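You operate a simulated robot arm through the tools that you are given. There is no shell and no other tool.

You run a simulated robot arm. Do the job below in one go: nothing can be reset, and whatever is moved stays where it is left.

## Task
Key the job card's address for lamp two and light the can white.
Fine: dim and white full up; other lamps keep their addresses.

Only the result counts: the job must be done as asked and must still hold three seconds after the hand-in. Knocking over, shifting, dropping, spilling or breaking anything else fails it.

## Robot
A 7-joint arm with a two-finger parallel gripper, fixed in place. Base frame: the origin is on the floor under the middle of its stand, x ahead of it, y to its left, z up; the work surface is at about z = 0.84. Units: m, degrees, N and s.
It reaches about 0.91 m from its shoulder. Its first joint turns from -166.0 to 166.0 degrees. Payload 3.43 kg.
The tool frame sits at the grasp point between the pads (the TCP): z along the fingers, y along the line on which they close. The tips reach 0.03 m beyond it. Largest opening 0.094 m; finger width 0.028, thickness 0.01; the body of the gripper, 0.05 by 0.096 m, starts 0.055 m behind the TCP.
Orientation is that of the tool frame in the base frame, as [roll, pitch, yaw] about the fixed x, y, z axes, in that order (R = Rz(yaw) Ry(pitch) Rx(roll)). With the fingers straight down and closing along the base's y, the tool's x points along the base's -x, its y along +y and its z along -z.

## Interface
- The arm moves only by the tool nudge_tool. Its argument "steps" is a list of rows, each an object (a shift or turn left out is 0, a gripper value left out holds the last) with "offset": the shift along the base's x, y, z in units of 20 mm (1.0 is 20 mm), a list of three; "rotation": the turn, a rotation vector about the base's x, y, z in units of 4 degrees (1.0 is 4 degrees), a list of three; "jaw": the opening in per cent of the stroke, from 0 (shut) to 100 (fully open). In form: [{"offset": [dx, dy, dz], "rotation": [wx, wy, wz], "jaw": jaw}, ...]. A call has 1 to 20 rows; each row shifts and turns the commanded pose from where the row before left it. A call with a number of a shift or a turn outside -1 to 1 is refused whole. Rows are played at 5 a second. More than 0.05 m and 8.6 degrees between two rows, or a gripper value outside its range, and nothing of the call is played. Where a pose cannot be reached the arm comes as near as it can. A force on the tool above 40 N (or 10 N above the force at the start of the call, whichever is more), or a blocked arm, ends the call early, and 0.2 s more pass. Each finger travels about 0.045 m/s and halts on what it meets, pressing with about 35 N; the grip force reading is that of the motor and also rises with nothing between the fingers. The clock runs only during rows and for 0.2 s after the last one: add rows that do not move to give the fingers time. It gives the time, the measured TCP pose, the force on the tool (base axes), the opening and the grip force at its end, in the units of the frame above (readings bear some noise), with the torque about the TCP (base axes, N m) and any sound that the robot's microphone picked up.
- Cameras (640 x 400 px; columns grow to the right, rows downward): "scene" is fixed at [0.4024, 0.6438, 1.5564]; the picture's right is [-0.90, -0.44, 0.00], its down [-0.28, 0.58, -0.77] and it looks along [0.34, -0.69, -0.64] (base axes); focal length 361 px, centre (320, 200). "wrist" rides on the gripper at [0.076, 0.014, -0.103] in the tool frame; the picture's right is [-0.18, 0.98, 0.00], its down [-0.75, -0.14, -0.64] and it looks along [-0.63, -0.12, 0.77] (tool axes); focal length 243 px, centre (320, 200). There is no depth. A picture from a camera that has moved, and an enlarged one, comes with that camera's place and axes in the base frame and with its lens. The place of the scene camera against the robot may be out by one fixed shift of up to 0.012 m in any direction.
- get_image(camera): a new picture of that camera. No time passes.
- slide_trunk(by): slides the trunk up (or, below 0, down) by that many m; the arm rides with it, the base frame stays. It gives what a move gives, with no picture.
- enlarge(camera, box): a new picture of the part [left, top, right, bottom] of that camera's present view, enlarged. No time passes.
- sign_off(): hands the job in; it is judged then, once.

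Places have to be worked out from the pictures, the camera data and where the tool is seen. Open the gripper and draw the arm clear of the work before you hand the job in, unless the task says otherwise.

The tools are called after "Request:" as name(argument=value, ...) on one line, values as JSON. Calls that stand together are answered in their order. nudge_tool: Moves the arm, as the interface text tells. Its arguments: {"type":"object","properties":{"steps":{"type":"array"}},"required":["steps"]} The other tools are called the same way: slide_trunk (by) moves the trunk up or down; get_image (camera) takes a picture; enlarge (camera, box) takes an enlarged picture of a part of a camera's view; sign_off () hands the job in.

At the start:

```text
time_s: 0.0
position: [0.6555, -0.0168, 1.1267]
ee_rot: [180.0, 0.0, 180.0]
ft_force: [0.9, 0.4, 0.9]
moment: [0.0, -0.04, 0.0]
finger_gap: 0.0941
grasp_force: 0.1
trunk travel left (down, up): [-0.35, 0.26]
```

scene: 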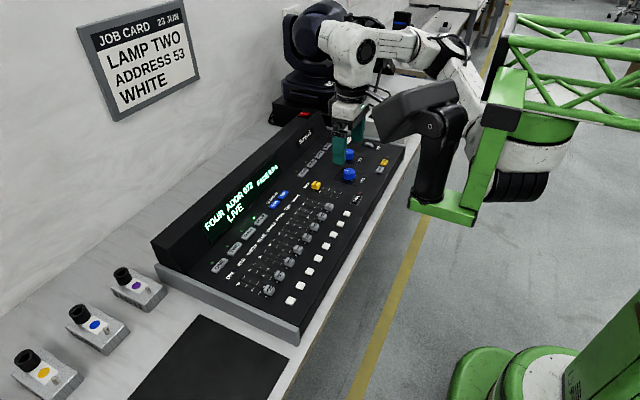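
wrist: 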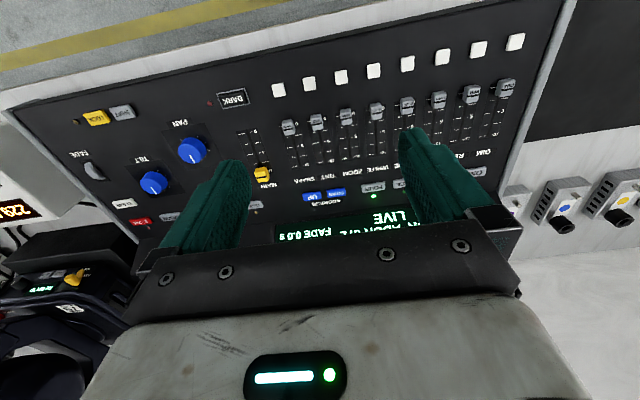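

I'll begin by looking closely at the job card, the console, and the lamps.

Request:
enlarge(camera="scene", box=[150, 160, 310, 260])

Request:
enlarge(camera="scene", box=[200, 200, 360, 300])

Request:
enlarge(camera="scene", box=[260, 100, 420, 200])

Request:
enlarge(camera="scene", box=[70, 0, 230, 120])

Request:
enlarge(camera="wrist", box=[0, 60, 320, 260])

Request:
enlarge(camera="wrist", box=[240, 20, 560, 250])

Request:
enlarge(camera="scene", box=[0, 240, 200, 400])

```text
4.00 times, centred on (230, 210) of scene
camera zoom: at [0.4024, 0.6438, 1.5564], right [-0.9, -0.44, 0.0], down [-0.28, 0.58, -0.77], along [0.34, -0.69, -0.64], focal length 1446 px, centre (680, 160)
```

zoom: 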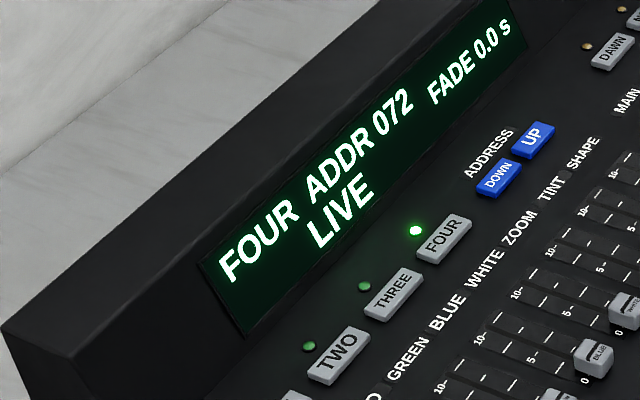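

```text
4.00 times, centred on (280, 250) of scene
camera zoom: at [0.4024, 0.6438, 1.5564], right [-0.9, -0.44, 0.0], down [-0.28, 0.58, -0.77], along [0.34, -0.69, -0.64], focal length 1446 px, centre (480, 0)
```

zoom: 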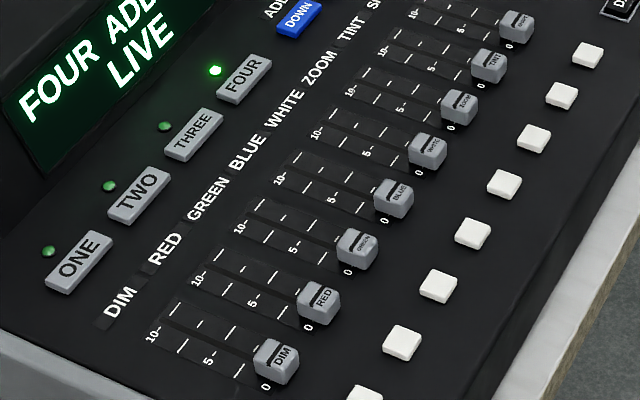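

```text
4.00 times, centred on (340, 150) of scene
camera zoom: at [0.4024, 0.6438, 1.5564], right [-0.9, -0.44, 0.0], down [-0.28, 0.58, -0.77], along [0.34, -0.69, -0.64], focal length 1446 px, centre (240, 400)
```

zoom: 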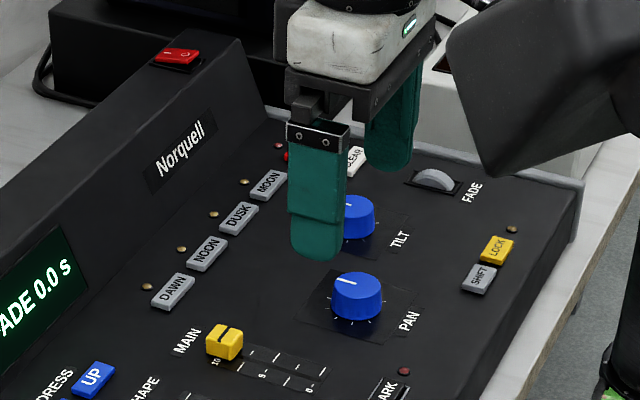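

```text
3.33 times, centred on (150, 60) of scene
camera zoom: at [0.4024, 0.6438, 1.5564], right [-0.9, -0.44, 0.0], down [-0.28, 0.58, -0.77], along [0.34, -0.69, -0.64], focal length 1205 px, centre (887, 667)
```

zoom: 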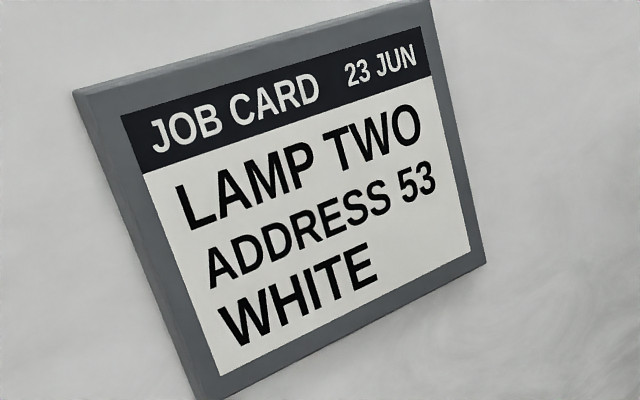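

```text
2.00 times, centred on (160, 160) of wrist
camera zoom: at [0.578, -0.0023, 1.2289], right [0.18, 0.98, 0.0], down [0.75, -0.14, 0.64], along [0.63, -0.12, -0.77], focal length 485 px, centre (640, 280)
```

zoom: 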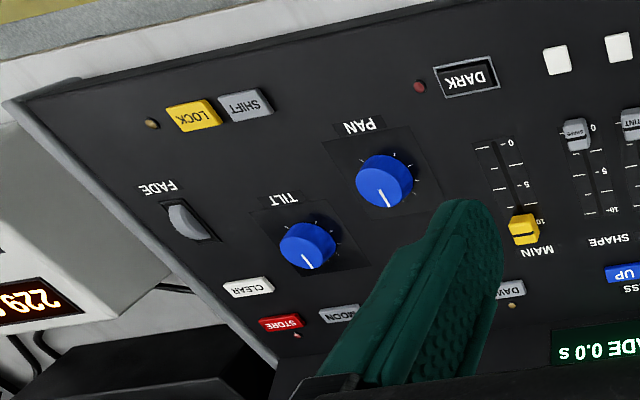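

```text
1.74 times, centred on (400, 135) of wrist
camera zoom: at [0.578, -0.0023, 1.2289], right [0.18, 0.98, 0.0], down [0.75, -0.14, 0.64], along [0.63, -0.12, -0.77], focal length 422 px, centre (181, 313)
```

zoom: 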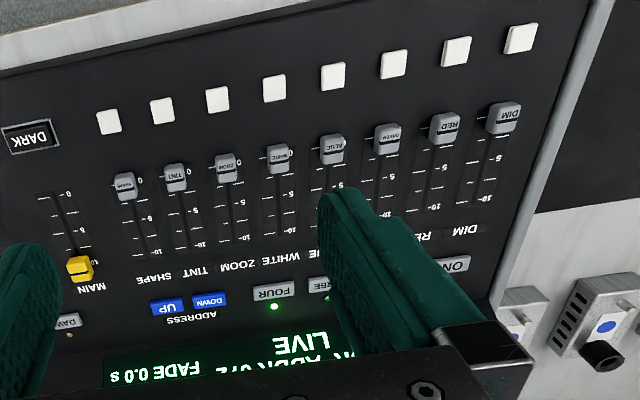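

```text
2.50 times, centred on (100, 320) of scene
camera zoom: at [0.4024, 0.6438, 1.5564], right [-0.9, -0.44, 0.0], down [-0.28, 0.58, -0.77], along [0.34, -0.69, -0.64], focal length 904 px, centre (870, -100)
```

zoom: 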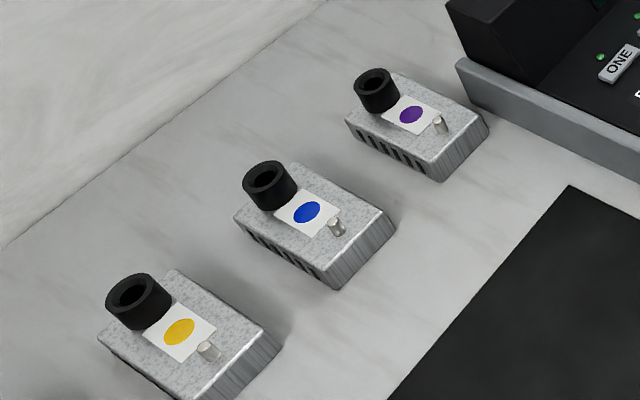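

The card says lamp two, address 53, white. Next I look at the devices at the far end and the rest of the desk.

Request:
enlarge(camera="scene", box=[260, 0, 420, 110])

Request:
enlarge(camera="wrist", box=[0, 150, 160, 400])

Request:
enlarge(camera="wrist", box=[480, 120, 640, 270])

Request:
enlarge(camera="scene", box=[300, 120, 400, 190])

Request:
enlarge(camera="scene", box=[200, 210, 300, 300])

Request:
enlarge(camera="scene", box=[280, 180, 380, 260])

```text
3.64 times, centred on (340, 55) of scene
camera zoom: at [0.4024, 0.6438, 1.5564], right [-0.9, -0.44, 0.0], down [-0.28, 0.58, -0.77], along [0.34, -0.69, -0.64], focal length 1314 px, centre (247, 727)
```

zoom: 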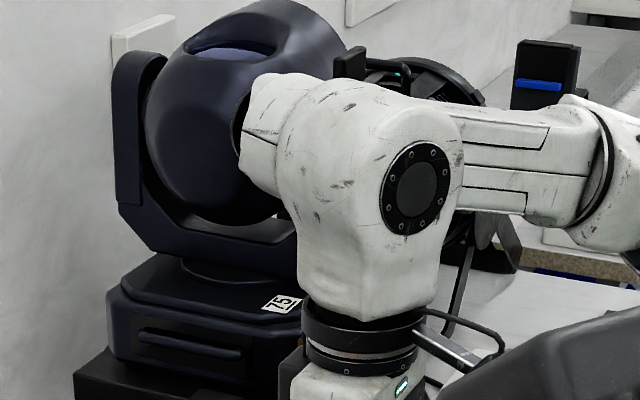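

```text
1.60 times, centred on (80, 275) of wrist
camera zoom: at [0.578, -0.0023, 1.2289], right [0.18, 0.98, 0.0], down [0.75, -0.14, 0.64], along [0.63, -0.12, -0.77], focal length 388 px, centre (704, 80)
```

zoom: 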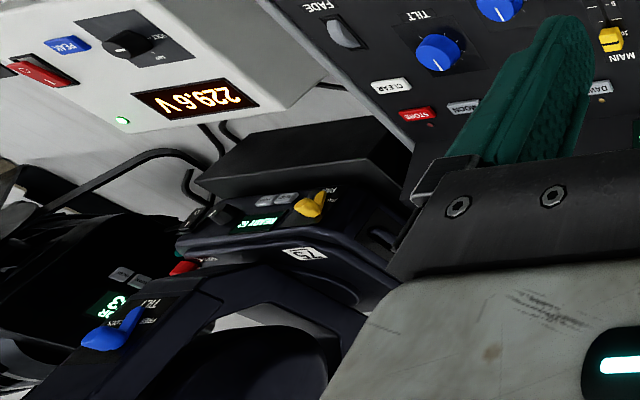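

```text
2.67 times, centred on (560, 195) of wrist
camera zoom: at [0.578, -0.0023, 1.2289], right [0.18, 0.98, 0.0], down [0.75, -0.14, 0.64], along [0.63, -0.12, -0.77], focal length 647 px, centre (-320, 213)
```

zoom: 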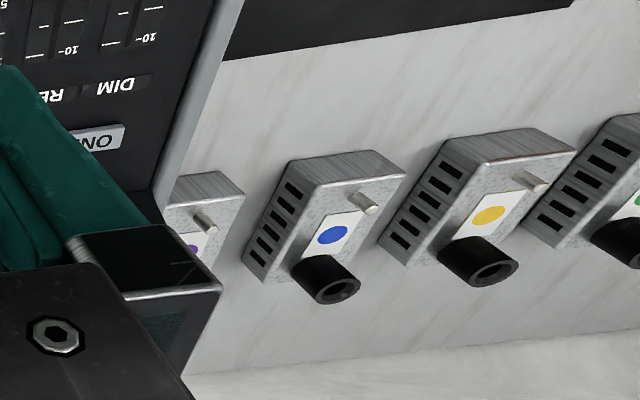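

```text
5.71 times, centred on (350, 155) of scene
camera zoom: at [0.4024, 0.6438, 1.5564], right [-0.9, -0.44, 0.0], down [-0.28, 0.58, -0.77], along [0.34, -0.69, -0.64], focal length 2065 px, centre (149, 457)
```

zoom: 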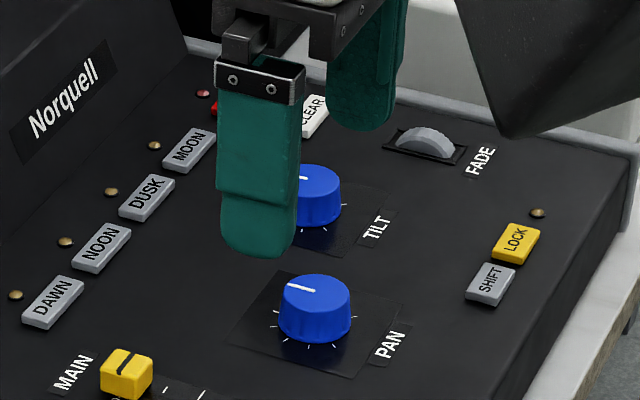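

```text
4.44 times, centred on (250, 255) of scene
camera zoom: at [0.4024, 0.6438, 1.5564], right [-0.9, -0.44, 0.0], down [-0.28, 0.58, -0.77], along [0.34, -0.69, -0.64], focal length 1606 px, centre (631, -44)
```

zoom: 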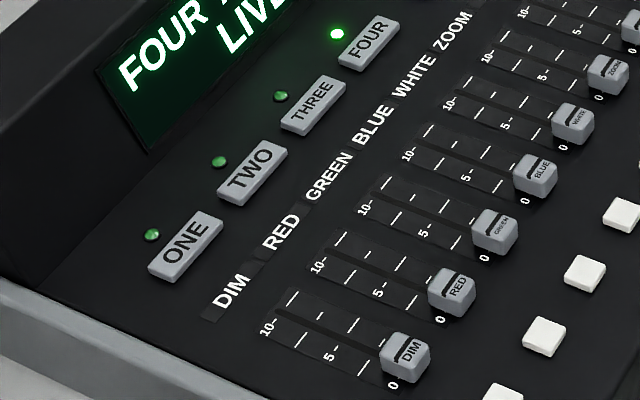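

```text
5.00 times, centred on (330, 220) of scene
camera zoom: at [0.4024, 0.6438, 1.5564], right [-0.9, -0.44, 0.0], down [-0.28, 0.58, -0.77], along [0.34, -0.69, -0.64], focal length 1807 px, centre (270, 100)
```

zoom: 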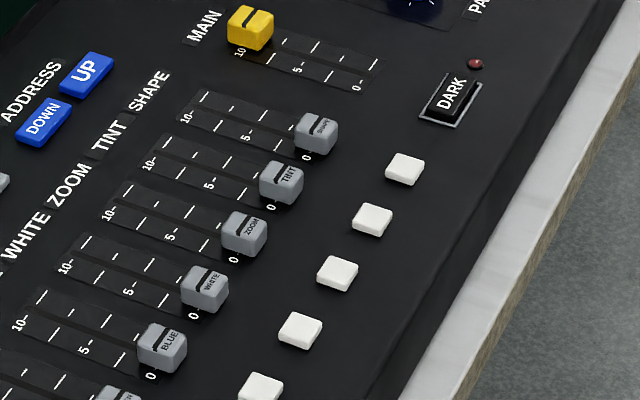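

The console holds select buttons ONE–FOUR, address UP/DOWN, and faders with 10 toward the display. I'll turn the wrist toward the lamps at the −y end, staying high above everything, to see which is "the can".

Request:
nudge_tool(steps=[{"rotation": [0, 0, -1]}, {"rotation": [0, 0, -1]}, {"rotation": [0, 0, -1]}, {"rotation": [0, 0, -1]}, {"rotation": [0, 0, -1]}, {"rotation": [0, 0, -1]}, {"rotation": [0, 0, -1]}, {"rotation": [0, 0, -1]}, {"rotation": [0, 0, -1]}, {"rotation": [0, 0, -1]}, {"rotation": [0, 0, -1]}, {"rotation": [0, 0, -1]}])

Request:
get_image(camera="wrist")

Request:
get_image(camera="scene")

```text
time_s: 2.6
position: [0.6553, -0.0165, 1.1258]
ee_rot: [179.9, -0.1, 132.0]
ft_force: [0.3, 0.1, -0.3]
moment: [-0.01, -0.01, -0.04]
finger_gap: 0.0941
grasp_force: 0.1
trunk travel left (down, up): [-0.35, 0.26]
```

```text
taken
camera wrist: at [0.6137, 0.0499, 1.2289], right [0.85, 0.52, 0.0], down [0.4, -0.66, 0.64], along [0.33, -0.55, -0.77], focal length 243 px, centre (320, 200)
```

wrist: 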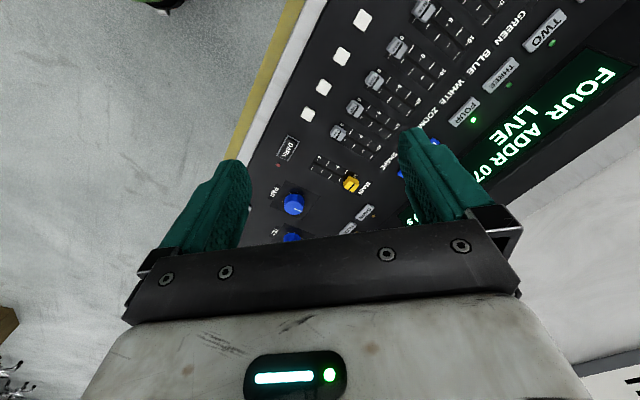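

```text
taken
```

scene: 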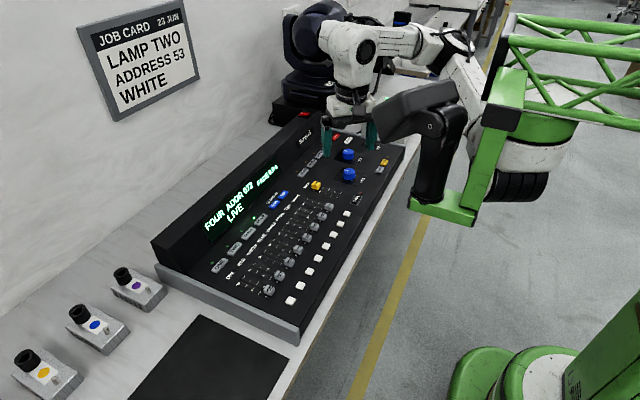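

The gripper blocks that view; I'll turn back while moving up and toward −y so the lamps come into the picture.

Request:
nudge_tool(steps=[{"offset": [0, 0, 1], "rotation": [0, 0, 1]}, {"offset": [0, 0, 1], "rotation": [0, 0, 1]}, {"offset": [0, 0, 1], "rotation": [0, 0, 1]}, {"offset": [0, 0, 1], "rotation": [0, 0, 1]}, {"offset": [0, 0, 1], "rotation": [0, 0, 1]}, {"offset": [-1, 0, 1], "rotation": [0, 0, 1]}, {"offset": [-1, -1, 0], "rotation": [0, 0, 1]}, {"offset": [-1, -1, 0], "rotation": [0, 0, 1]}, {"offset": [-1, -1, 0], "rotation": [0, 0, 1]}, {"offset": [0, -1, 0], "rotation": [0, 0, 1]}, {"offset": [0, -1, 0], "rotation": [0, 0, 1]}, {"offset": [0, -1, 0], "rotation": [0, 0, 1]}, {"offset": [0, -1, 0]}, {"offset": [0, -1, 0]}, {"offset": [0, -1, 0]}, {"offset": [0, -1, 0]}])

Request:
get_image(camera="wrist")

Request:
get_image(camera="scene")

```text
time_s: 6.0
position: [0.5743, -0.2155, 1.2456]
ee_rot: [-180.0, 0.0, 180.0]
ft_force: [0.1, 0.0, 0.0]
moment: [0.04, 0.0, 0.0]
finger_gap: 0.0939
grasp_force: 0.1
trunk travel left (down, up): [-0.35, 0.26]
```

```text
taken
camera wrist: at [0.4977, -0.2019, 1.3481], right [0.18, 0.98, 0.0], down [0.75, -0.14, 0.64], along [0.63, -0.12, -0.77], focal length 243 px, centre (320, 200)
```

wrist: 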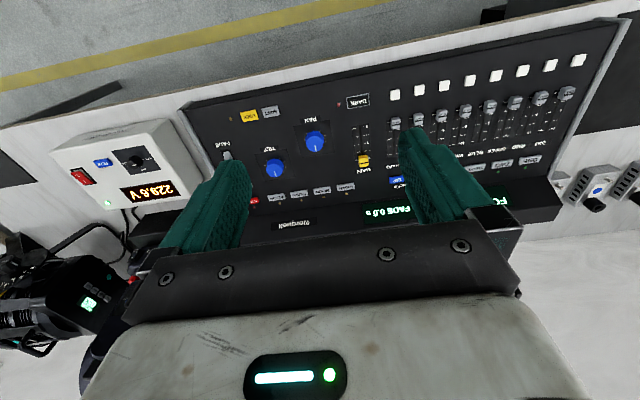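

```text
taken
```

scene: 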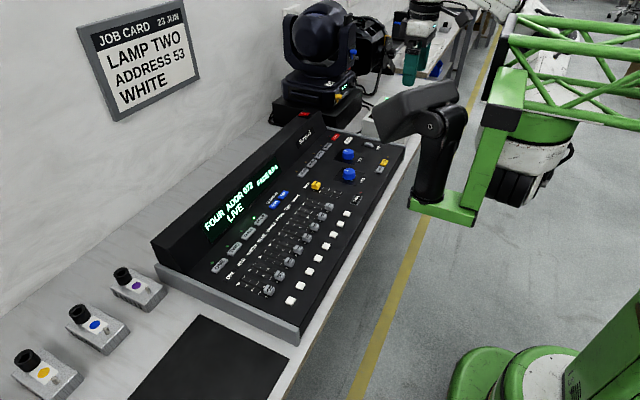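

Now the lamps are visible from the scene camera; I enlarge them and the left part of the wrist picture.

Request:
enlarge(camera="scene", box=[270, 0, 390, 110])

Request:
enlarge(camera="wrist", box=[0, 90, 240, 380])

Request:
enlarge(camera="scene", box=[320, 120, 420, 220])

Request:
enlarge(camera="wrist", box=[200, 60, 400, 200])

```text
3.64 times, centred on (330, 55) of scene
camera zoom: at [0.4024, 0.6438, 1.5564], right [-0.9, -0.44, 0.0], down [-0.28, 0.58, -0.77], along [0.34, -0.69, -0.64], focal length 1314 px, centre (284, 727)
```

zoom: 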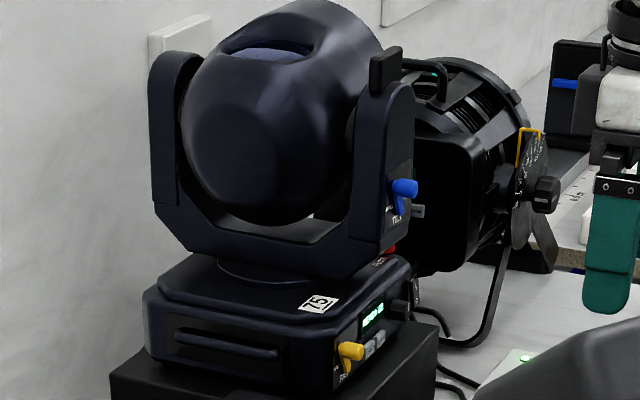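

```text
1.38 times, centred on (120, 235) of wrist
camera zoom: at [0.4977, -0.2019, 1.3481], right [0.18, 0.98, 0.0], down [0.75, -0.14, 0.64], along [0.63, -0.12, -0.77], focal length 335 px, centre (596, 152)
```

zoom: 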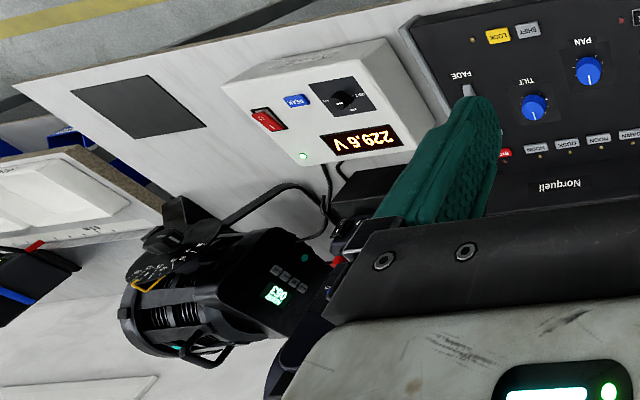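

```text
4.00 times, centred on (370, 170) of scene
camera zoom: at [0.4024, 0.6438, 1.5564], right [-0.9, -0.44, 0.0], down [-0.28, 0.58, -0.77], along [0.34, -0.69, -0.64], focal length 1446 px, centre (120, 320)
```

zoom: 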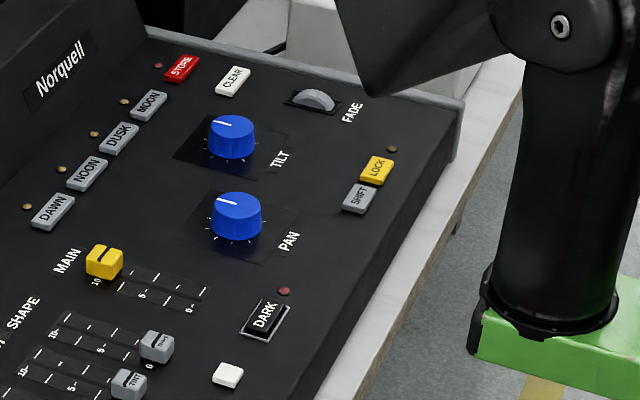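

```text
2.86 times, centred on (300, 130) of wrist
camera zoom: at [0.4977, -0.2019, 1.3481], right [0.18, 0.98, 0.0], down [0.75, -0.14, 0.64], along [0.63, -0.12, -0.77], focal length 693 px, centre (377, 400)
```

zoom: 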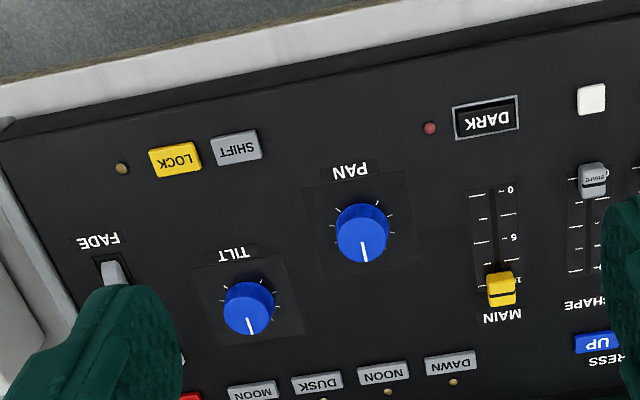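

The PAR can stands behind the moving head and has its own small display; I enlarge that.

Request:
enlarge(camera="wrist", box=[60, 270, 130, 315])

Request:
enlarge(camera="scene", box=[330, 60, 390, 100])

Request:
enlarge(camera="wrist", box=[360, 40, 640, 220])

```text
8.89 times, centred on (95, 292) of wrist
camera zoom: at [0.4977, -0.2019, 1.3481], right [0.18, 0.98, 0.0], down [0.75, -0.14, 0.64], along [0.63, -0.12, -0.77], focal length 2157 px, centre (2320, -622)
```

zoom: 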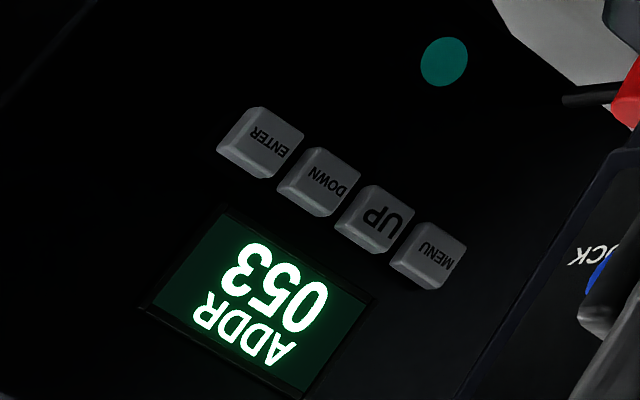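

```text
10.00 times, centred on (360, 80) of scene
camera zoom: at [0.4024, 0.6438, 1.5564], right [-0.9, -0.44, 0.0], down [-0.28, 0.58, -0.77], along [0.34, -0.69, -0.64], focal length 3614 px, centre (-80, 1400)
```

zoom: 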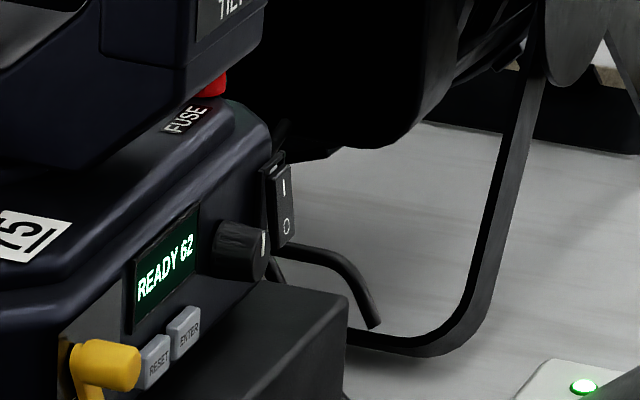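

```text
2.22 times, centred on (500, 130) of wrist
camera zoom: at [0.4977, -0.2019, 1.3481], right [0.18, 0.98, 0.0], down [0.75, -0.14, 0.64], along [0.63, -0.12, -0.77], focal length 539 px, centre (-80, 356)
```

zoom: 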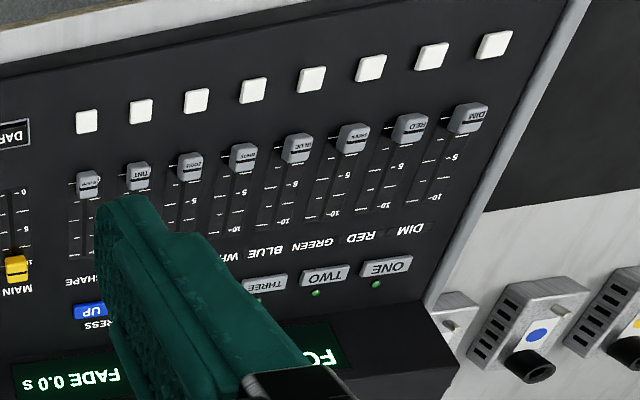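

The can already shows ADDR 053, so the job is on the desk: select TWO, step its address to 053, then DIM and WHITE up. I'll move over the select buttons with the fingers shut to look closely and measure.

Request:
nudge_tool(steps=[{"offset": [0.315, 0.914, -0.4], "jaw": 0}, {"offset": [0.315, 0.914, -0.4]}, {"offset": [0.315, 0.914, -0.4]}, {"offset": [0.315, 0.914, -0.4]}, {"offset": [0.315, 0.914, -0.4]}, {"offset": [0.315, 0.914, -0.4]}, {"offset": [0.315, 0.914, -0.4]}, {"offset": [0.315, 0.914, -0.4]}, {"offset": [0.315, 0.914, -0.4]}, {"offset": [0.315, 0.914, -0.4]}, {"offset": [0.315, 0.914, -0.4]}, {"offset": [0.315, 0.914, -0.4]}, {"offset": [0.315, 0.914, -0.4]}, {"offset": [0.315, 0.914, -0.4]}, {"offset": [0.315, 0.914, -0.4]}, {"offset": [0.315, 0.914, -0.4]}, {"offset": [0.315, 0.914, -0.4]}, {"offset": [0.315, 0.914, -0.4]}, {"offset": [0.315, 0.914, -0.4]}, {"offset": [0.315, 0.914, -0.4]}])

Request:
get_image(camera="wrist")

Request:
get_image(camera="scene")

```text
time_s: 10.2
position: [0.7007, 0.1493, 1.0823]
ee_rot: [-180.0, -0.1, 180.0]
ft_force: [-0.6, -0.7, -0.3]
moment: [0.03, -0.01, 0.01]
finger_gap: 0.0
grasp_force: 32.9
trunk travel left (down, up): [-0.35, 0.26]
```

```text
taken
camera wrist: at [0.6232, 0.1638, 1.1863], right [0.19, 0.98, 0.0], down [0.75, -0.14, 0.64], along [0.63, -0.12, -0.77], focal length 243 px, centre (320, 200)
```

wrist: 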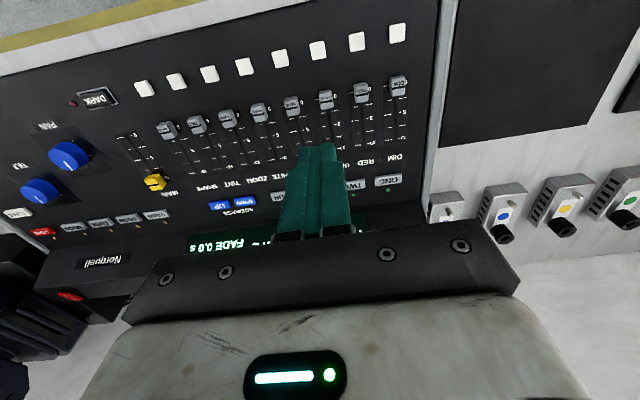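

```text
taken
```

scene: 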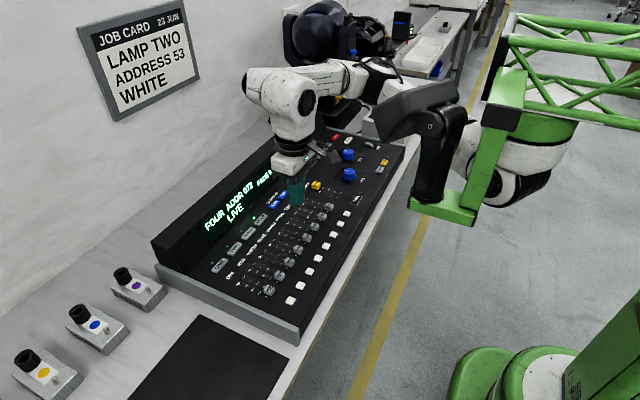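

I zoom into the wrist view for precise pixel positions of faders and select buttons.

Request:
enlarge(camera="wrist", box=[120, 20, 280, 120])

Request:
enlarge(camera="wrist", box=[280, 10, 440, 110])

Request:
enlarge(camera="wrist", box=[290, 110, 450, 210])

Request:
enlarge(camera="wrist", box=[130, 140, 290, 240])

```text
4.00 times, centred on (200, 70) of wrist
camera zoom: at [0.6232, 0.1638, 1.1863], right [0.19, 0.98, 0.0], down [0.75, -0.14, 0.64], along [0.63, -0.12, -0.77], focal length 970 px, centre (800, 720)
```

zoom: 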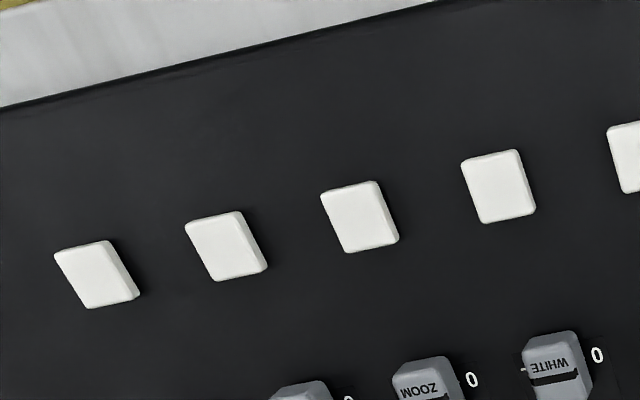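

```text
4.00 times, centred on (360, 60) of wrist
camera zoom: at [0.6232, 0.1638, 1.1863], right [0.19, 0.98, 0.0], down [0.75, -0.14, 0.64], along [0.63, -0.12, -0.77], focal length 970 px, centre (160, 760)
```

zoom: 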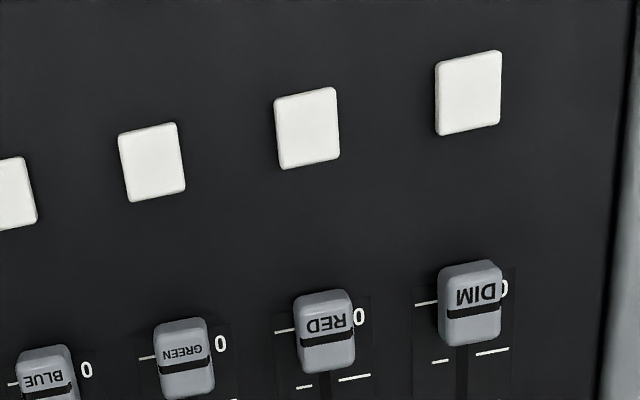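

```text
4.00 times, centred on (370, 160) of wrist
camera zoom: at [0.6232, 0.1638, 1.1863], right [0.19, 0.98, 0.0], down [0.75, -0.14, 0.64], along [0.63, -0.12, -0.77], focal length 970 px, centre (120, 360)
```

zoom: 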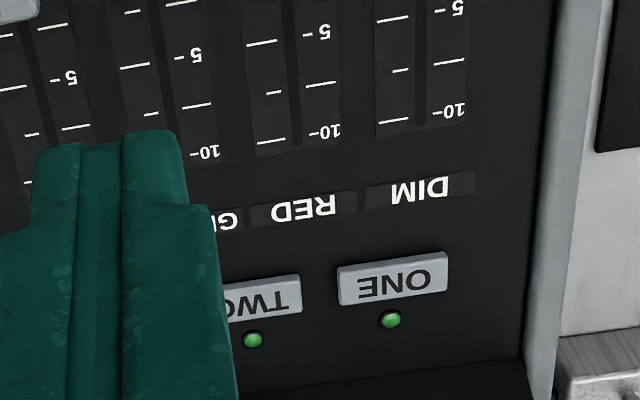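

```text
4.00 times, centred on (210, 190) of wrist
camera zoom: at [0.6232, 0.1638, 1.1863], right [0.19, 0.98, 0.0], down [0.75, -0.14, 0.64], along [0.63, -0.12, -0.77], focal length 970 px, centre (760, 240)
```

zoom: 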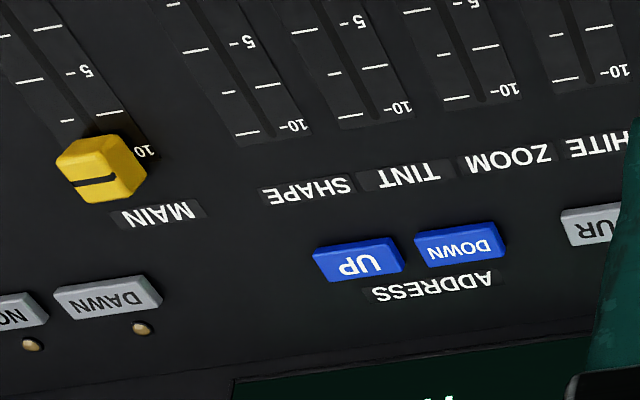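

The panel comes out flat at z≈0.842; TWO is at about (0.877, 0.173), UP at (0.881, −0.075). I move above TWO with shut fingers, stopping about 3 cm above it.

Request:
nudge_tool(steps=[{"offset": [0.98, 0.135, 0]}, {"offset": [0.98, 0.135, 0]}, {"offset": [0.98, 0.135, 0]}, {"offset": [0.98, 0.135, 0]}, {"offset": [0.98, 0.135, 0]}, {"offset": [0.98, 0.135, 0]}, {"offset": [0.98, 0.135, 0]}, {"offset": [0.98, 0.135, 0]}, {"offset": [0.98, 0.135, 0]}, {"offset": [0, 0, -1]}, {"offset": [0, 0, -1]}, {"offset": [0, 0, -1]}, {"offset": [0, 0, -1]}, {"offset": [0, 0, -1]}, {"offset": [0, 0, -1]}, {"offset": [0, 0, -1]}, {"offset": [0, 0, -1]}, {"offset": [0, 0, -1]}, {"offset": [0, 0, 0]}])

Request:
get_image(camera="wrist")

Request:
enlarge(camera="scene", box=[150, 160, 330, 280])

```text
time_s: 14.2
position: [0.8787, 0.175, 0.9051]
ee_rot: [180.0, 0.1, -180.0]
ft_force: [0.2, -0.3, 0.6]
moment: [-0.02, 0.01, 0.02]
finger_gap: 0.0001
grasp_force: 33.3
trunk travel left (down, up): [-0.35, 0.26]
```

```text
taken
camera wrist: at [0.8013, 0.1882, 1.0079], right [0.18, 0.98, 0.0], down [0.75, -0.14, 0.64], along [0.63, -0.12, -0.77], focal length 243 px, centre (320, 200)
```

wrist: 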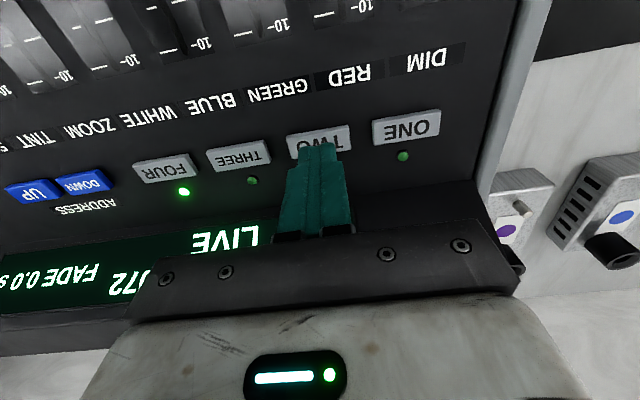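

```text
3.33 times, centred on (240, 220) of scene
camera zoom: at [0.4024, 0.6438, 1.5564], right [-0.9, -0.44, 0.0], down [-0.28, 0.58, -0.77], along [0.34, -0.69, -0.64], focal length 1205 px, centre (587, 133)
```

zoom: 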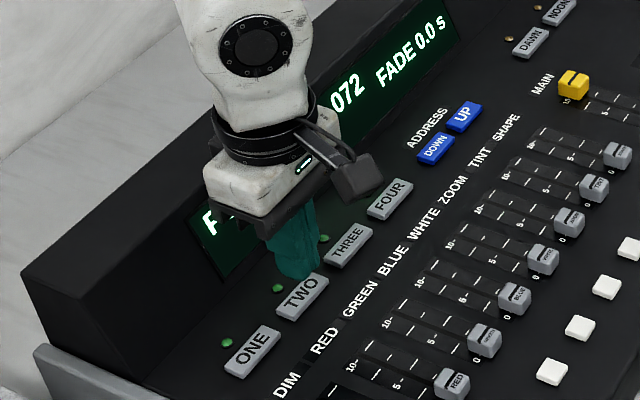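

The close view confirms TWO at (0.880, 0.173, 0.842) right below the fingertips. I descend in small steps until I feel the button.

Request:
nudge_tool(steps=[{"offset": [0, -0.08, -0.5]}, {"offset": [0, 0, -0.5]}, {"offset": [0, 0, -0.4]}, {"offset": [0, 0, -0.1]}, {"offset": [0, 0, -0.1]}, {"offset": [0, 0, 0]}])

Request:
get_image(camera="wrist")

```text
time_s: 15.6
position: [0.8773, 0.1718, 0.8737]
ee_rot: [180.0, 0.1, -180.0]
ft_force: [0.0, 1.2, 4.8]
moment: [0.02, -0.04, 0.0]
finger_gap: 0.0
grasp_force: 33.6
trunk travel left (down, up): [-0.35, 0.26]
heard: click
```

```text
taken
camera wrist: at [0.8004, 0.1862, 0.976], right [0.18, 0.98, 0.0], down [0.75, -0.14, 0.64], along [0.63, -0.12, -0.77], focal length 243 px, centre (320, 200)
```

wrist: 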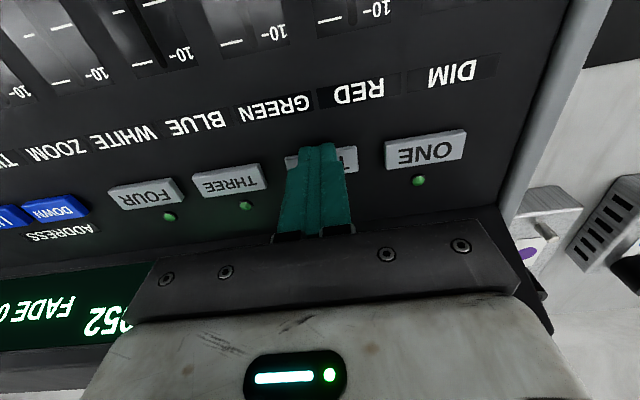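

A click was heard and lamp FOUR's LED went out. I lift and read the display.

Request:
nudge_tool(steps=[{"offset": [0, 0, 0.5]}, {"offset": [0, 0, 1]}, {"offset": [0, 0, 1]}, {"offset": [0, 0, 1]}])

Request:
get_image(camera="wrist")

Request:
enlarge(camera="scene", box=[150, 160, 330, 280])

```text
time_s: 16.6
position: [0.8775, 0.1733, 0.9437]
ee_rot: [-179.9, 0.0, -180.0]
ft_force: [0.0, -0.9, 0.0]
moment: [0.04, -0.04, -0.02]
finger_gap: 0.0
grasp_force: 33.1
trunk travel left (down, up): [-0.35, 0.26]
```

```text
taken
camera wrist: at [0.8005, 0.1875, 1.0461], right [0.18, 0.98, 0.0], down [0.75, -0.14, 0.64], along [0.63, -0.12, -0.77], focal length 243 px, centre (320, 200)
```

wrist: 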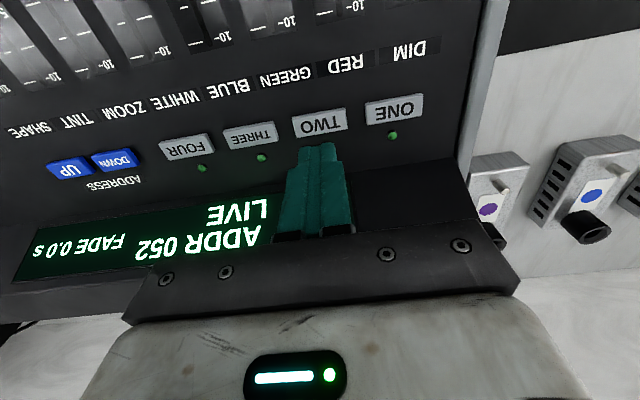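

```text
3.33 times, centred on (240, 220) of scene
camera zoom: at [0.4024, 0.6438, 1.5564], right [-0.9, -0.44, 0.0], down [-0.28, 0.58, -0.77], along [0.34, -0.69, -0.64], focal length 1205 px, centre (587, 133)
```

zoom: 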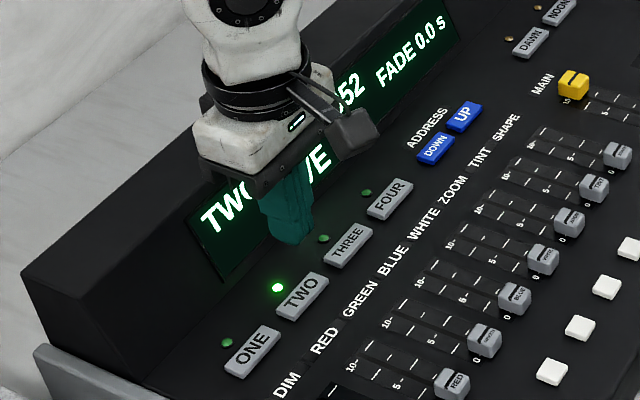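

Lamp TWO is selected, ADDR 052, LIVE; a single short press on UP makes 053. I move above UP (about (0.881, −0.076)) at this height and look before pressing.

Request:
nudge_tool(steps=[{"offset": [0.013, -0.96, 0]}, {"offset": [0.013, -0.96, 0]}, {"offset": [0.013, -0.96, 0]}, {"offset": [0.013, -0.96, 0]}, {"offset": [0.013, -0.96, 0]}, {"offset": [0.013, -0.96, 0]}, {"offset": [0.013, -0.96, 0]}, {"offset": [0.013, -0.96, 0]}, {"offset": [0.013, -0.96, 0]}, {"offset": [0.013, -0.96, 0]}, {"offset": [0.013, -0.96, 0]}, {"offset": [0.013, -0.96, 0]}, {"offset": [0.013, -0.96, 0]}, {"offset": [0, 0, -1]}, {"offset": [0, 0, -0.8]}, {"offset": [0, 0, 0]}])

Request:
get_image(camera="wrist")

Request:
enlarge(camera="scene", box=[180, 150, 340, 250])

```text
time_s: 20.0
position: [0.8809, -0.0774, 0.9065]
ee_rot: [179.9, 0.0, -179.9]
ft_force: [-0.2, 0.4, 0.2]
moment: [0.0, -0.03, 0.01]
finger_gap: 0.0
grasp_force: 32.7
trunk travel left (down, up): [-0.35, 0.26]
```

```text
taken
camera wrist: at [0.8043, -0.0634, 1.0097], right [0.18, 0.98, 0.0], down [0.75, -0.14, 0.64], along [0.63, -0.12, -0.77], focal length 243 px, centre (320, 200)
```

wrist: 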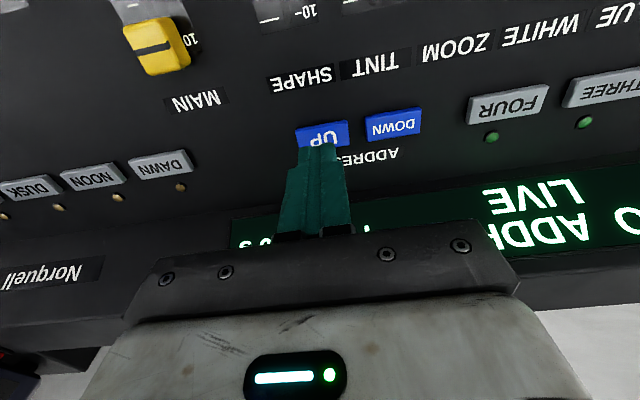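

```text
4.00 times, centred on (260, 200) of scene
camera zoom: at [0.4024, 0.6438, 1.5564], right [-0.9, -0.44, 0.0], down [-0.28, 0.58, -0.77], along [0.34, -0.69, -0.64], focal length 1446 px, centre (560, 200)
```

zoom: 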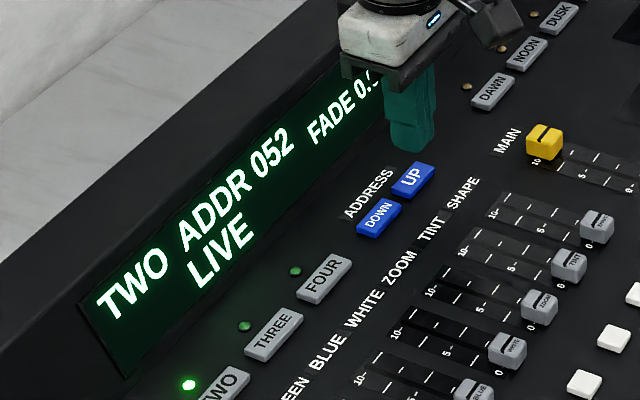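

UP is right under the fingertips. I press briefly and lift straight away, to avoid any repeat.

Request:
nudge_tool(steps=[{"offset": [-0.03, 0.05, -0.6]}, {"offset": [0, 0, -0.6]}, {"offset": [0, 0, -0.25]}, {"offset": [0, 0, -0.2]}, {"offset": [0, 0, 0.5]}, {"offset": [0, 0, 1]}])

Request:
enlarge(camera="scene", box=[180, 150, 340, 250])

```text
time_s: 21.4
position: [0.882, -0.0761, 0.905]
ee_rot: [-180.0, -0.1, 179.9]
ft_force: [0.2, -0.8, 1.0]
moment: [0.05, 0.01, 0.01]
finger_gap: 0.0
grasp_force: 32.7
trunk travel left (down, up): [-0.35, 0.26]
```

```text
4.00 times, centred on (260, 200) of scene
camera zoom: at [0.4024, 0.6438, 1.5564], right [-0.9, -0.44, 0.0], down [-0.28, 0.58, -0.77], along [0.34, -0.69, -0.64], focal length 1446 px, centre (560, 200)
```

zoom: 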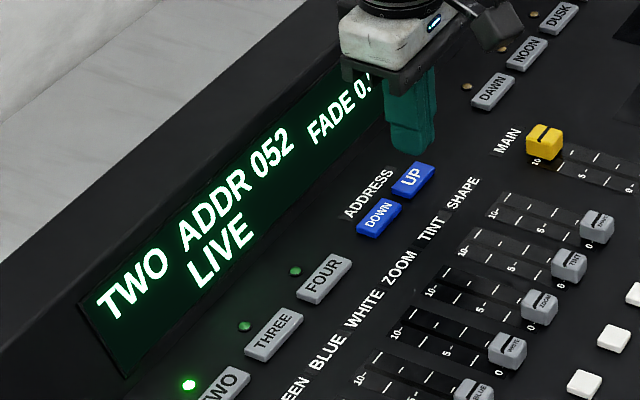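

No click and the display still shows 052 – the press was too short to reach. I repeat with one holding row and about 1 mm more.

Request:
nudge_tool(steps=[{"offset": [0, 0, -0.6]}, {"offset": [0, 0, -0.6]}, {"offset": [0, 0, -0.25]}, {"offset": [0, 0, -0.2]}, {"offset": [0, 0, 0]}, {"offset": [0, 0, 0.5]}, {"offset": [0, 0, 1]}])

Request:
enlarge(camera="scene", box=[180, 150, 340, 250])

```text
time_s: 23.0
position: [0.8826, -0.0781, 0.9015]
ee_rot: [-179.9, 0.0, -180.0]
ft_force: [0.4, 0.1, -0.4]
moment: [-0.01, 0.02, -0.01]
finger_gap: 0.0
grasp_force: 33.1
trunk travel left (down, up): [-0.35, 0.26]
heard: click
```

```text
4.00 times, centred on (260, 200) of scene
camera zoom: at [0.4024, 0.6438, 1.5564], right [-0.9, -0.44, 0.0], down [-0.28, 0.58, -0.77], along [0.34, -0.69, -0.64], focal length 1446 px, centre (560, 200)
```

zoom: 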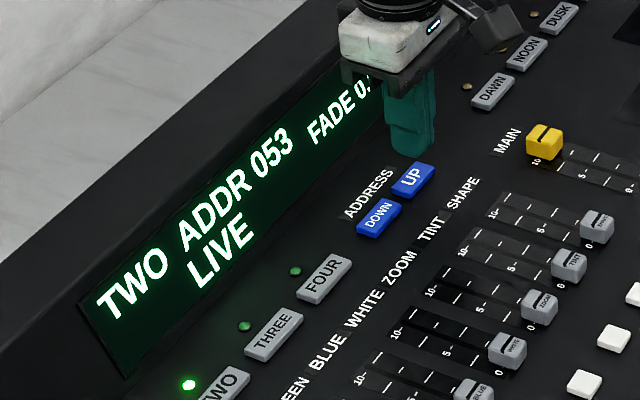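

Lamp TWO now reads ADDR 053. Next the faders: DIM's slot is at y≈0.248 and WHITE's at y≈0.0575, with travel from x≈0.728 to 0.808. I lift and move toward the near side of the DIM cap, turning the tool 90° so the shut fingers are thin along x.

Request:
nudge_tool(steps=[{"offset": [0, 0, 1], "rotation": [0, 0, -1]}, {"offset": [0, 0, 1], "rotation": [0, 0, -1]}, {"offset": [0, 0, 1], "rotation": [0, 0, -1]}, {"offset": [0, 0, 1], "rotation": [0, 0, -1]}, {"offset": [-0.577, 1, 0], "rotation": [0, 0, -1]}, {"offset": [-0.577, 1, 0], "rotation": [0, 0, -1]}, {"offset": [-0.577, 1, 0], "rotation": [0, 0, -1]}, {"offset": [-0.577, 1, 0], "rotation": [0, 0, -1]}, {"offset": [-0.577, 1, 0], "rotation": [0, 0, -1]}, {"offset": [-0.577, 1, 0], "rotation": [0, 0, -1]}, {"offset": [-0.577, 1, 0], "rotation": [0, 0, -1]}, {"offset": [-0.577, 1, 0], "rotation": [0, 0, -1]}, {"offset": [-0.577, 1, 0], "rotation": [0, 0, -1]}, {"offset": [-0.577, 1, 0], "rotation": [0, 0, -1]}, {"offset": [-0.577, 1, 0], "rotation": [0, 0, -1]}, {"offset": [-0.577, 1, 0], "rotation": [0, 0, -1]}, {"offset": [-0.577, 1, 0], "rotation": [0, 0, -1]}, {"offset": [-0.577, 1, 0], "rotation": [0, 0, -1]}, {"offset": [-0.577, 1, 0], "rotation": [0, 0, -1]}, {"offset": [-0.577, 1, 0], "rotation": [0, 0, -1]}])

Request:
nudge_tool(steps=[{"offset": [0, 0.3, 0], "rotation": [0, 0, -1]}, {"rotation": [0, 0, -1]}, {"rotation": [0, 0, -0.5]}, {"offset": [0, 0, 0]}])

Request:
get_image(camera="wrist")

Request:
get_image(camera="scene")

```text
time_s: 27.2
position: [0.6968, 0.2446, 0.982]
ee_rot: [-179.9, 0.0, 99.9]
ft_force: [0.0, -0.2, -0.8]
moment: [0.03, -0.03, 0.0]
finger_gap: 0.0
grasp_force: 33.4
trunk travel left (down, up): [-0.35, 0.26]
```

```text
time_s: 28.2
position: [0.6962, 0.251, 0.9816]
ee_rot: [180.0, 0.0, 89.9]
ft_force: [0.4, -1.0, 0.0]
moment: [0.02, 0.03, -0.01]
finger_gap: 0.0001
grasp_force: 33.0
trunk travel left (down, up): [-0.35, 0.26]
```

```text
taken
camera wrist: at [0.7099, 0.3267, 1.0845], right [0.98, -0.19, 0.0], down [-0.14, -0.75, 0.64], along [-0.12, -0.63, -0.77], focal length 243 px, centre (320, 200)
```

wrist: 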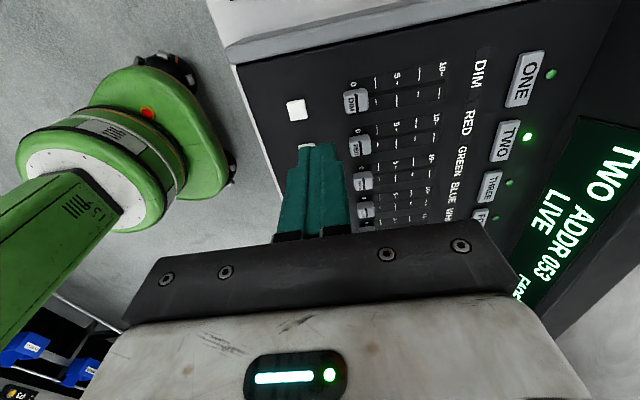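

```text
taken
```

scene: 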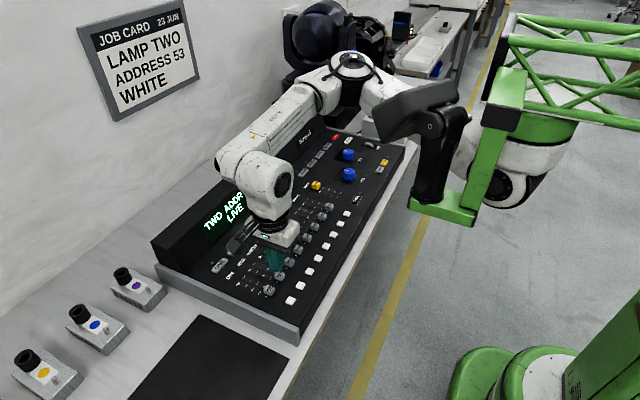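

I zoom on the DIM cap and flash button from this new view to fix positions and the cap height.

Request:
enlarge(camera="wrist", box=[270, 60, 430, 160])

Request:
enlarge(camera="scene", box=[220, 220, 340, 310])

```text
4.00 times, centred on (350, 110) of wrist
camera zoom: at [0.7099, 0.3267, 1.0845], right [0.98, -0.19, 0.0], down [-0.14, -0.75, 0.64], along [-0.12, -0.63, -0.77], focal length 970 px, centre (200, 560)
```

zoom: 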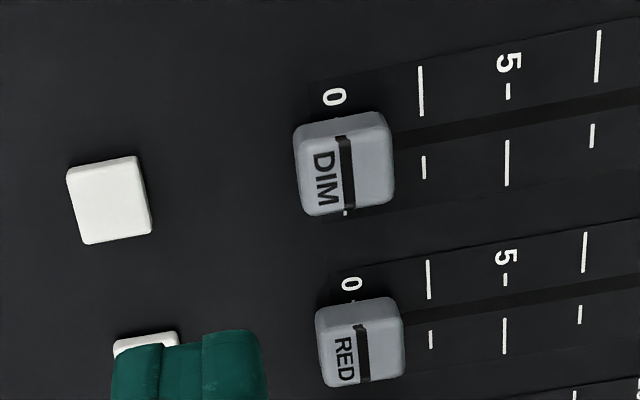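

```text
4.44 times, centred on (280, 265) of scene
camera zoom: at [0.4024, 0.6438, 1.5564], right [-0.9, -0.44, 0.0], down [-0.28, 0.58, -0.77], along [0.34, -0.69, -0.64], focal length 1606 px, centre (498, -89)
```

zoom: 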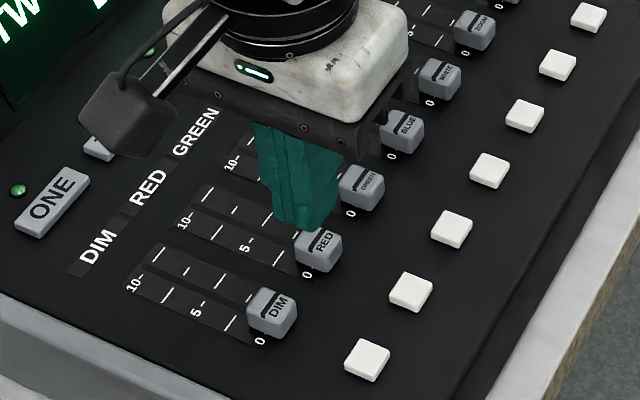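

DIM cap spans x≈0.719–0.741 at y≈0.247, with the flash button ending at x≈0.683; the gap centre is 0.700. I lower the fingertips into that gap, still a little above the panel.

Request:
nudge_tool(steps=[{"offset": [0.175, -0.175, 0]}, {"offset": [0, 0, -1]}, {"offset": [0, 0, -1]}, {"offset": [0, 0, -1]}, {"offset": [0, 0, -1]}, {"offset": [0, 0, -0.6]}, {"offset": [0, 0, -0.3]}, {"offset": [0, 0, 0]}])

Request:
get_image(camera="wrist")

Request:
enlarge(camera="scene", box=[220, 220, 340, 310])

```text
time_s: 30.0
position: [0.7003, 0.247, 0.8851]
ee_rot: [180.0, 0.0, 90.0]
ft_force: [0.0, -0.4, 0.3]
moment: [0.01, -0.01, -0.01]
finger_gap: 0.0
grasp_force: 33.0
trunk travel left (down, up): [-0.35, 0.26]
```

```text
taken
camera wrist: at [0.7139, 0.3224, 0.9876], right [0.98, -0.18, 0.0], down [-0.14, -0.75, 0.64], along [-0.12, -0.63, -0.77], focal length 243 px, centre (320, 200)
```

wrist: 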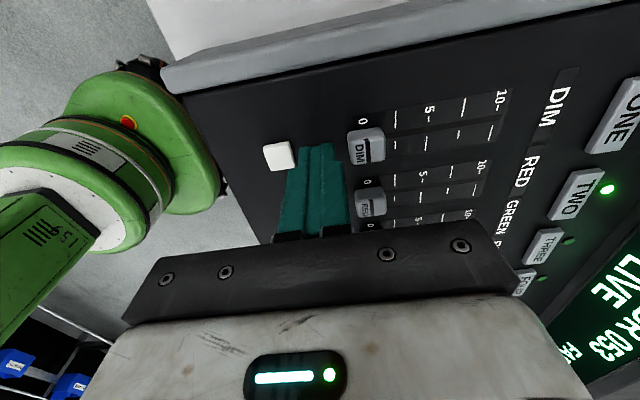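

```text
4.44 times, centred on (280, 265) of scene
camera zoom: at [0.4024, 0.6438, 1.5564], right [-0.9, -0.44, 0.0], down [-0.28, 0.58, -0.77], along [0.34, -0.69, -0.64], focal length 1606 px, centre (498, -89)
```

zoom: 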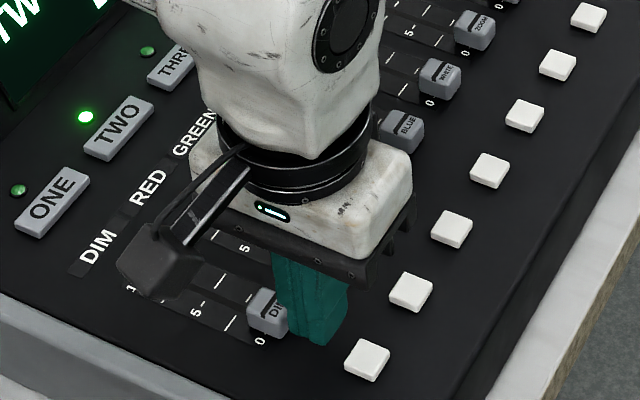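

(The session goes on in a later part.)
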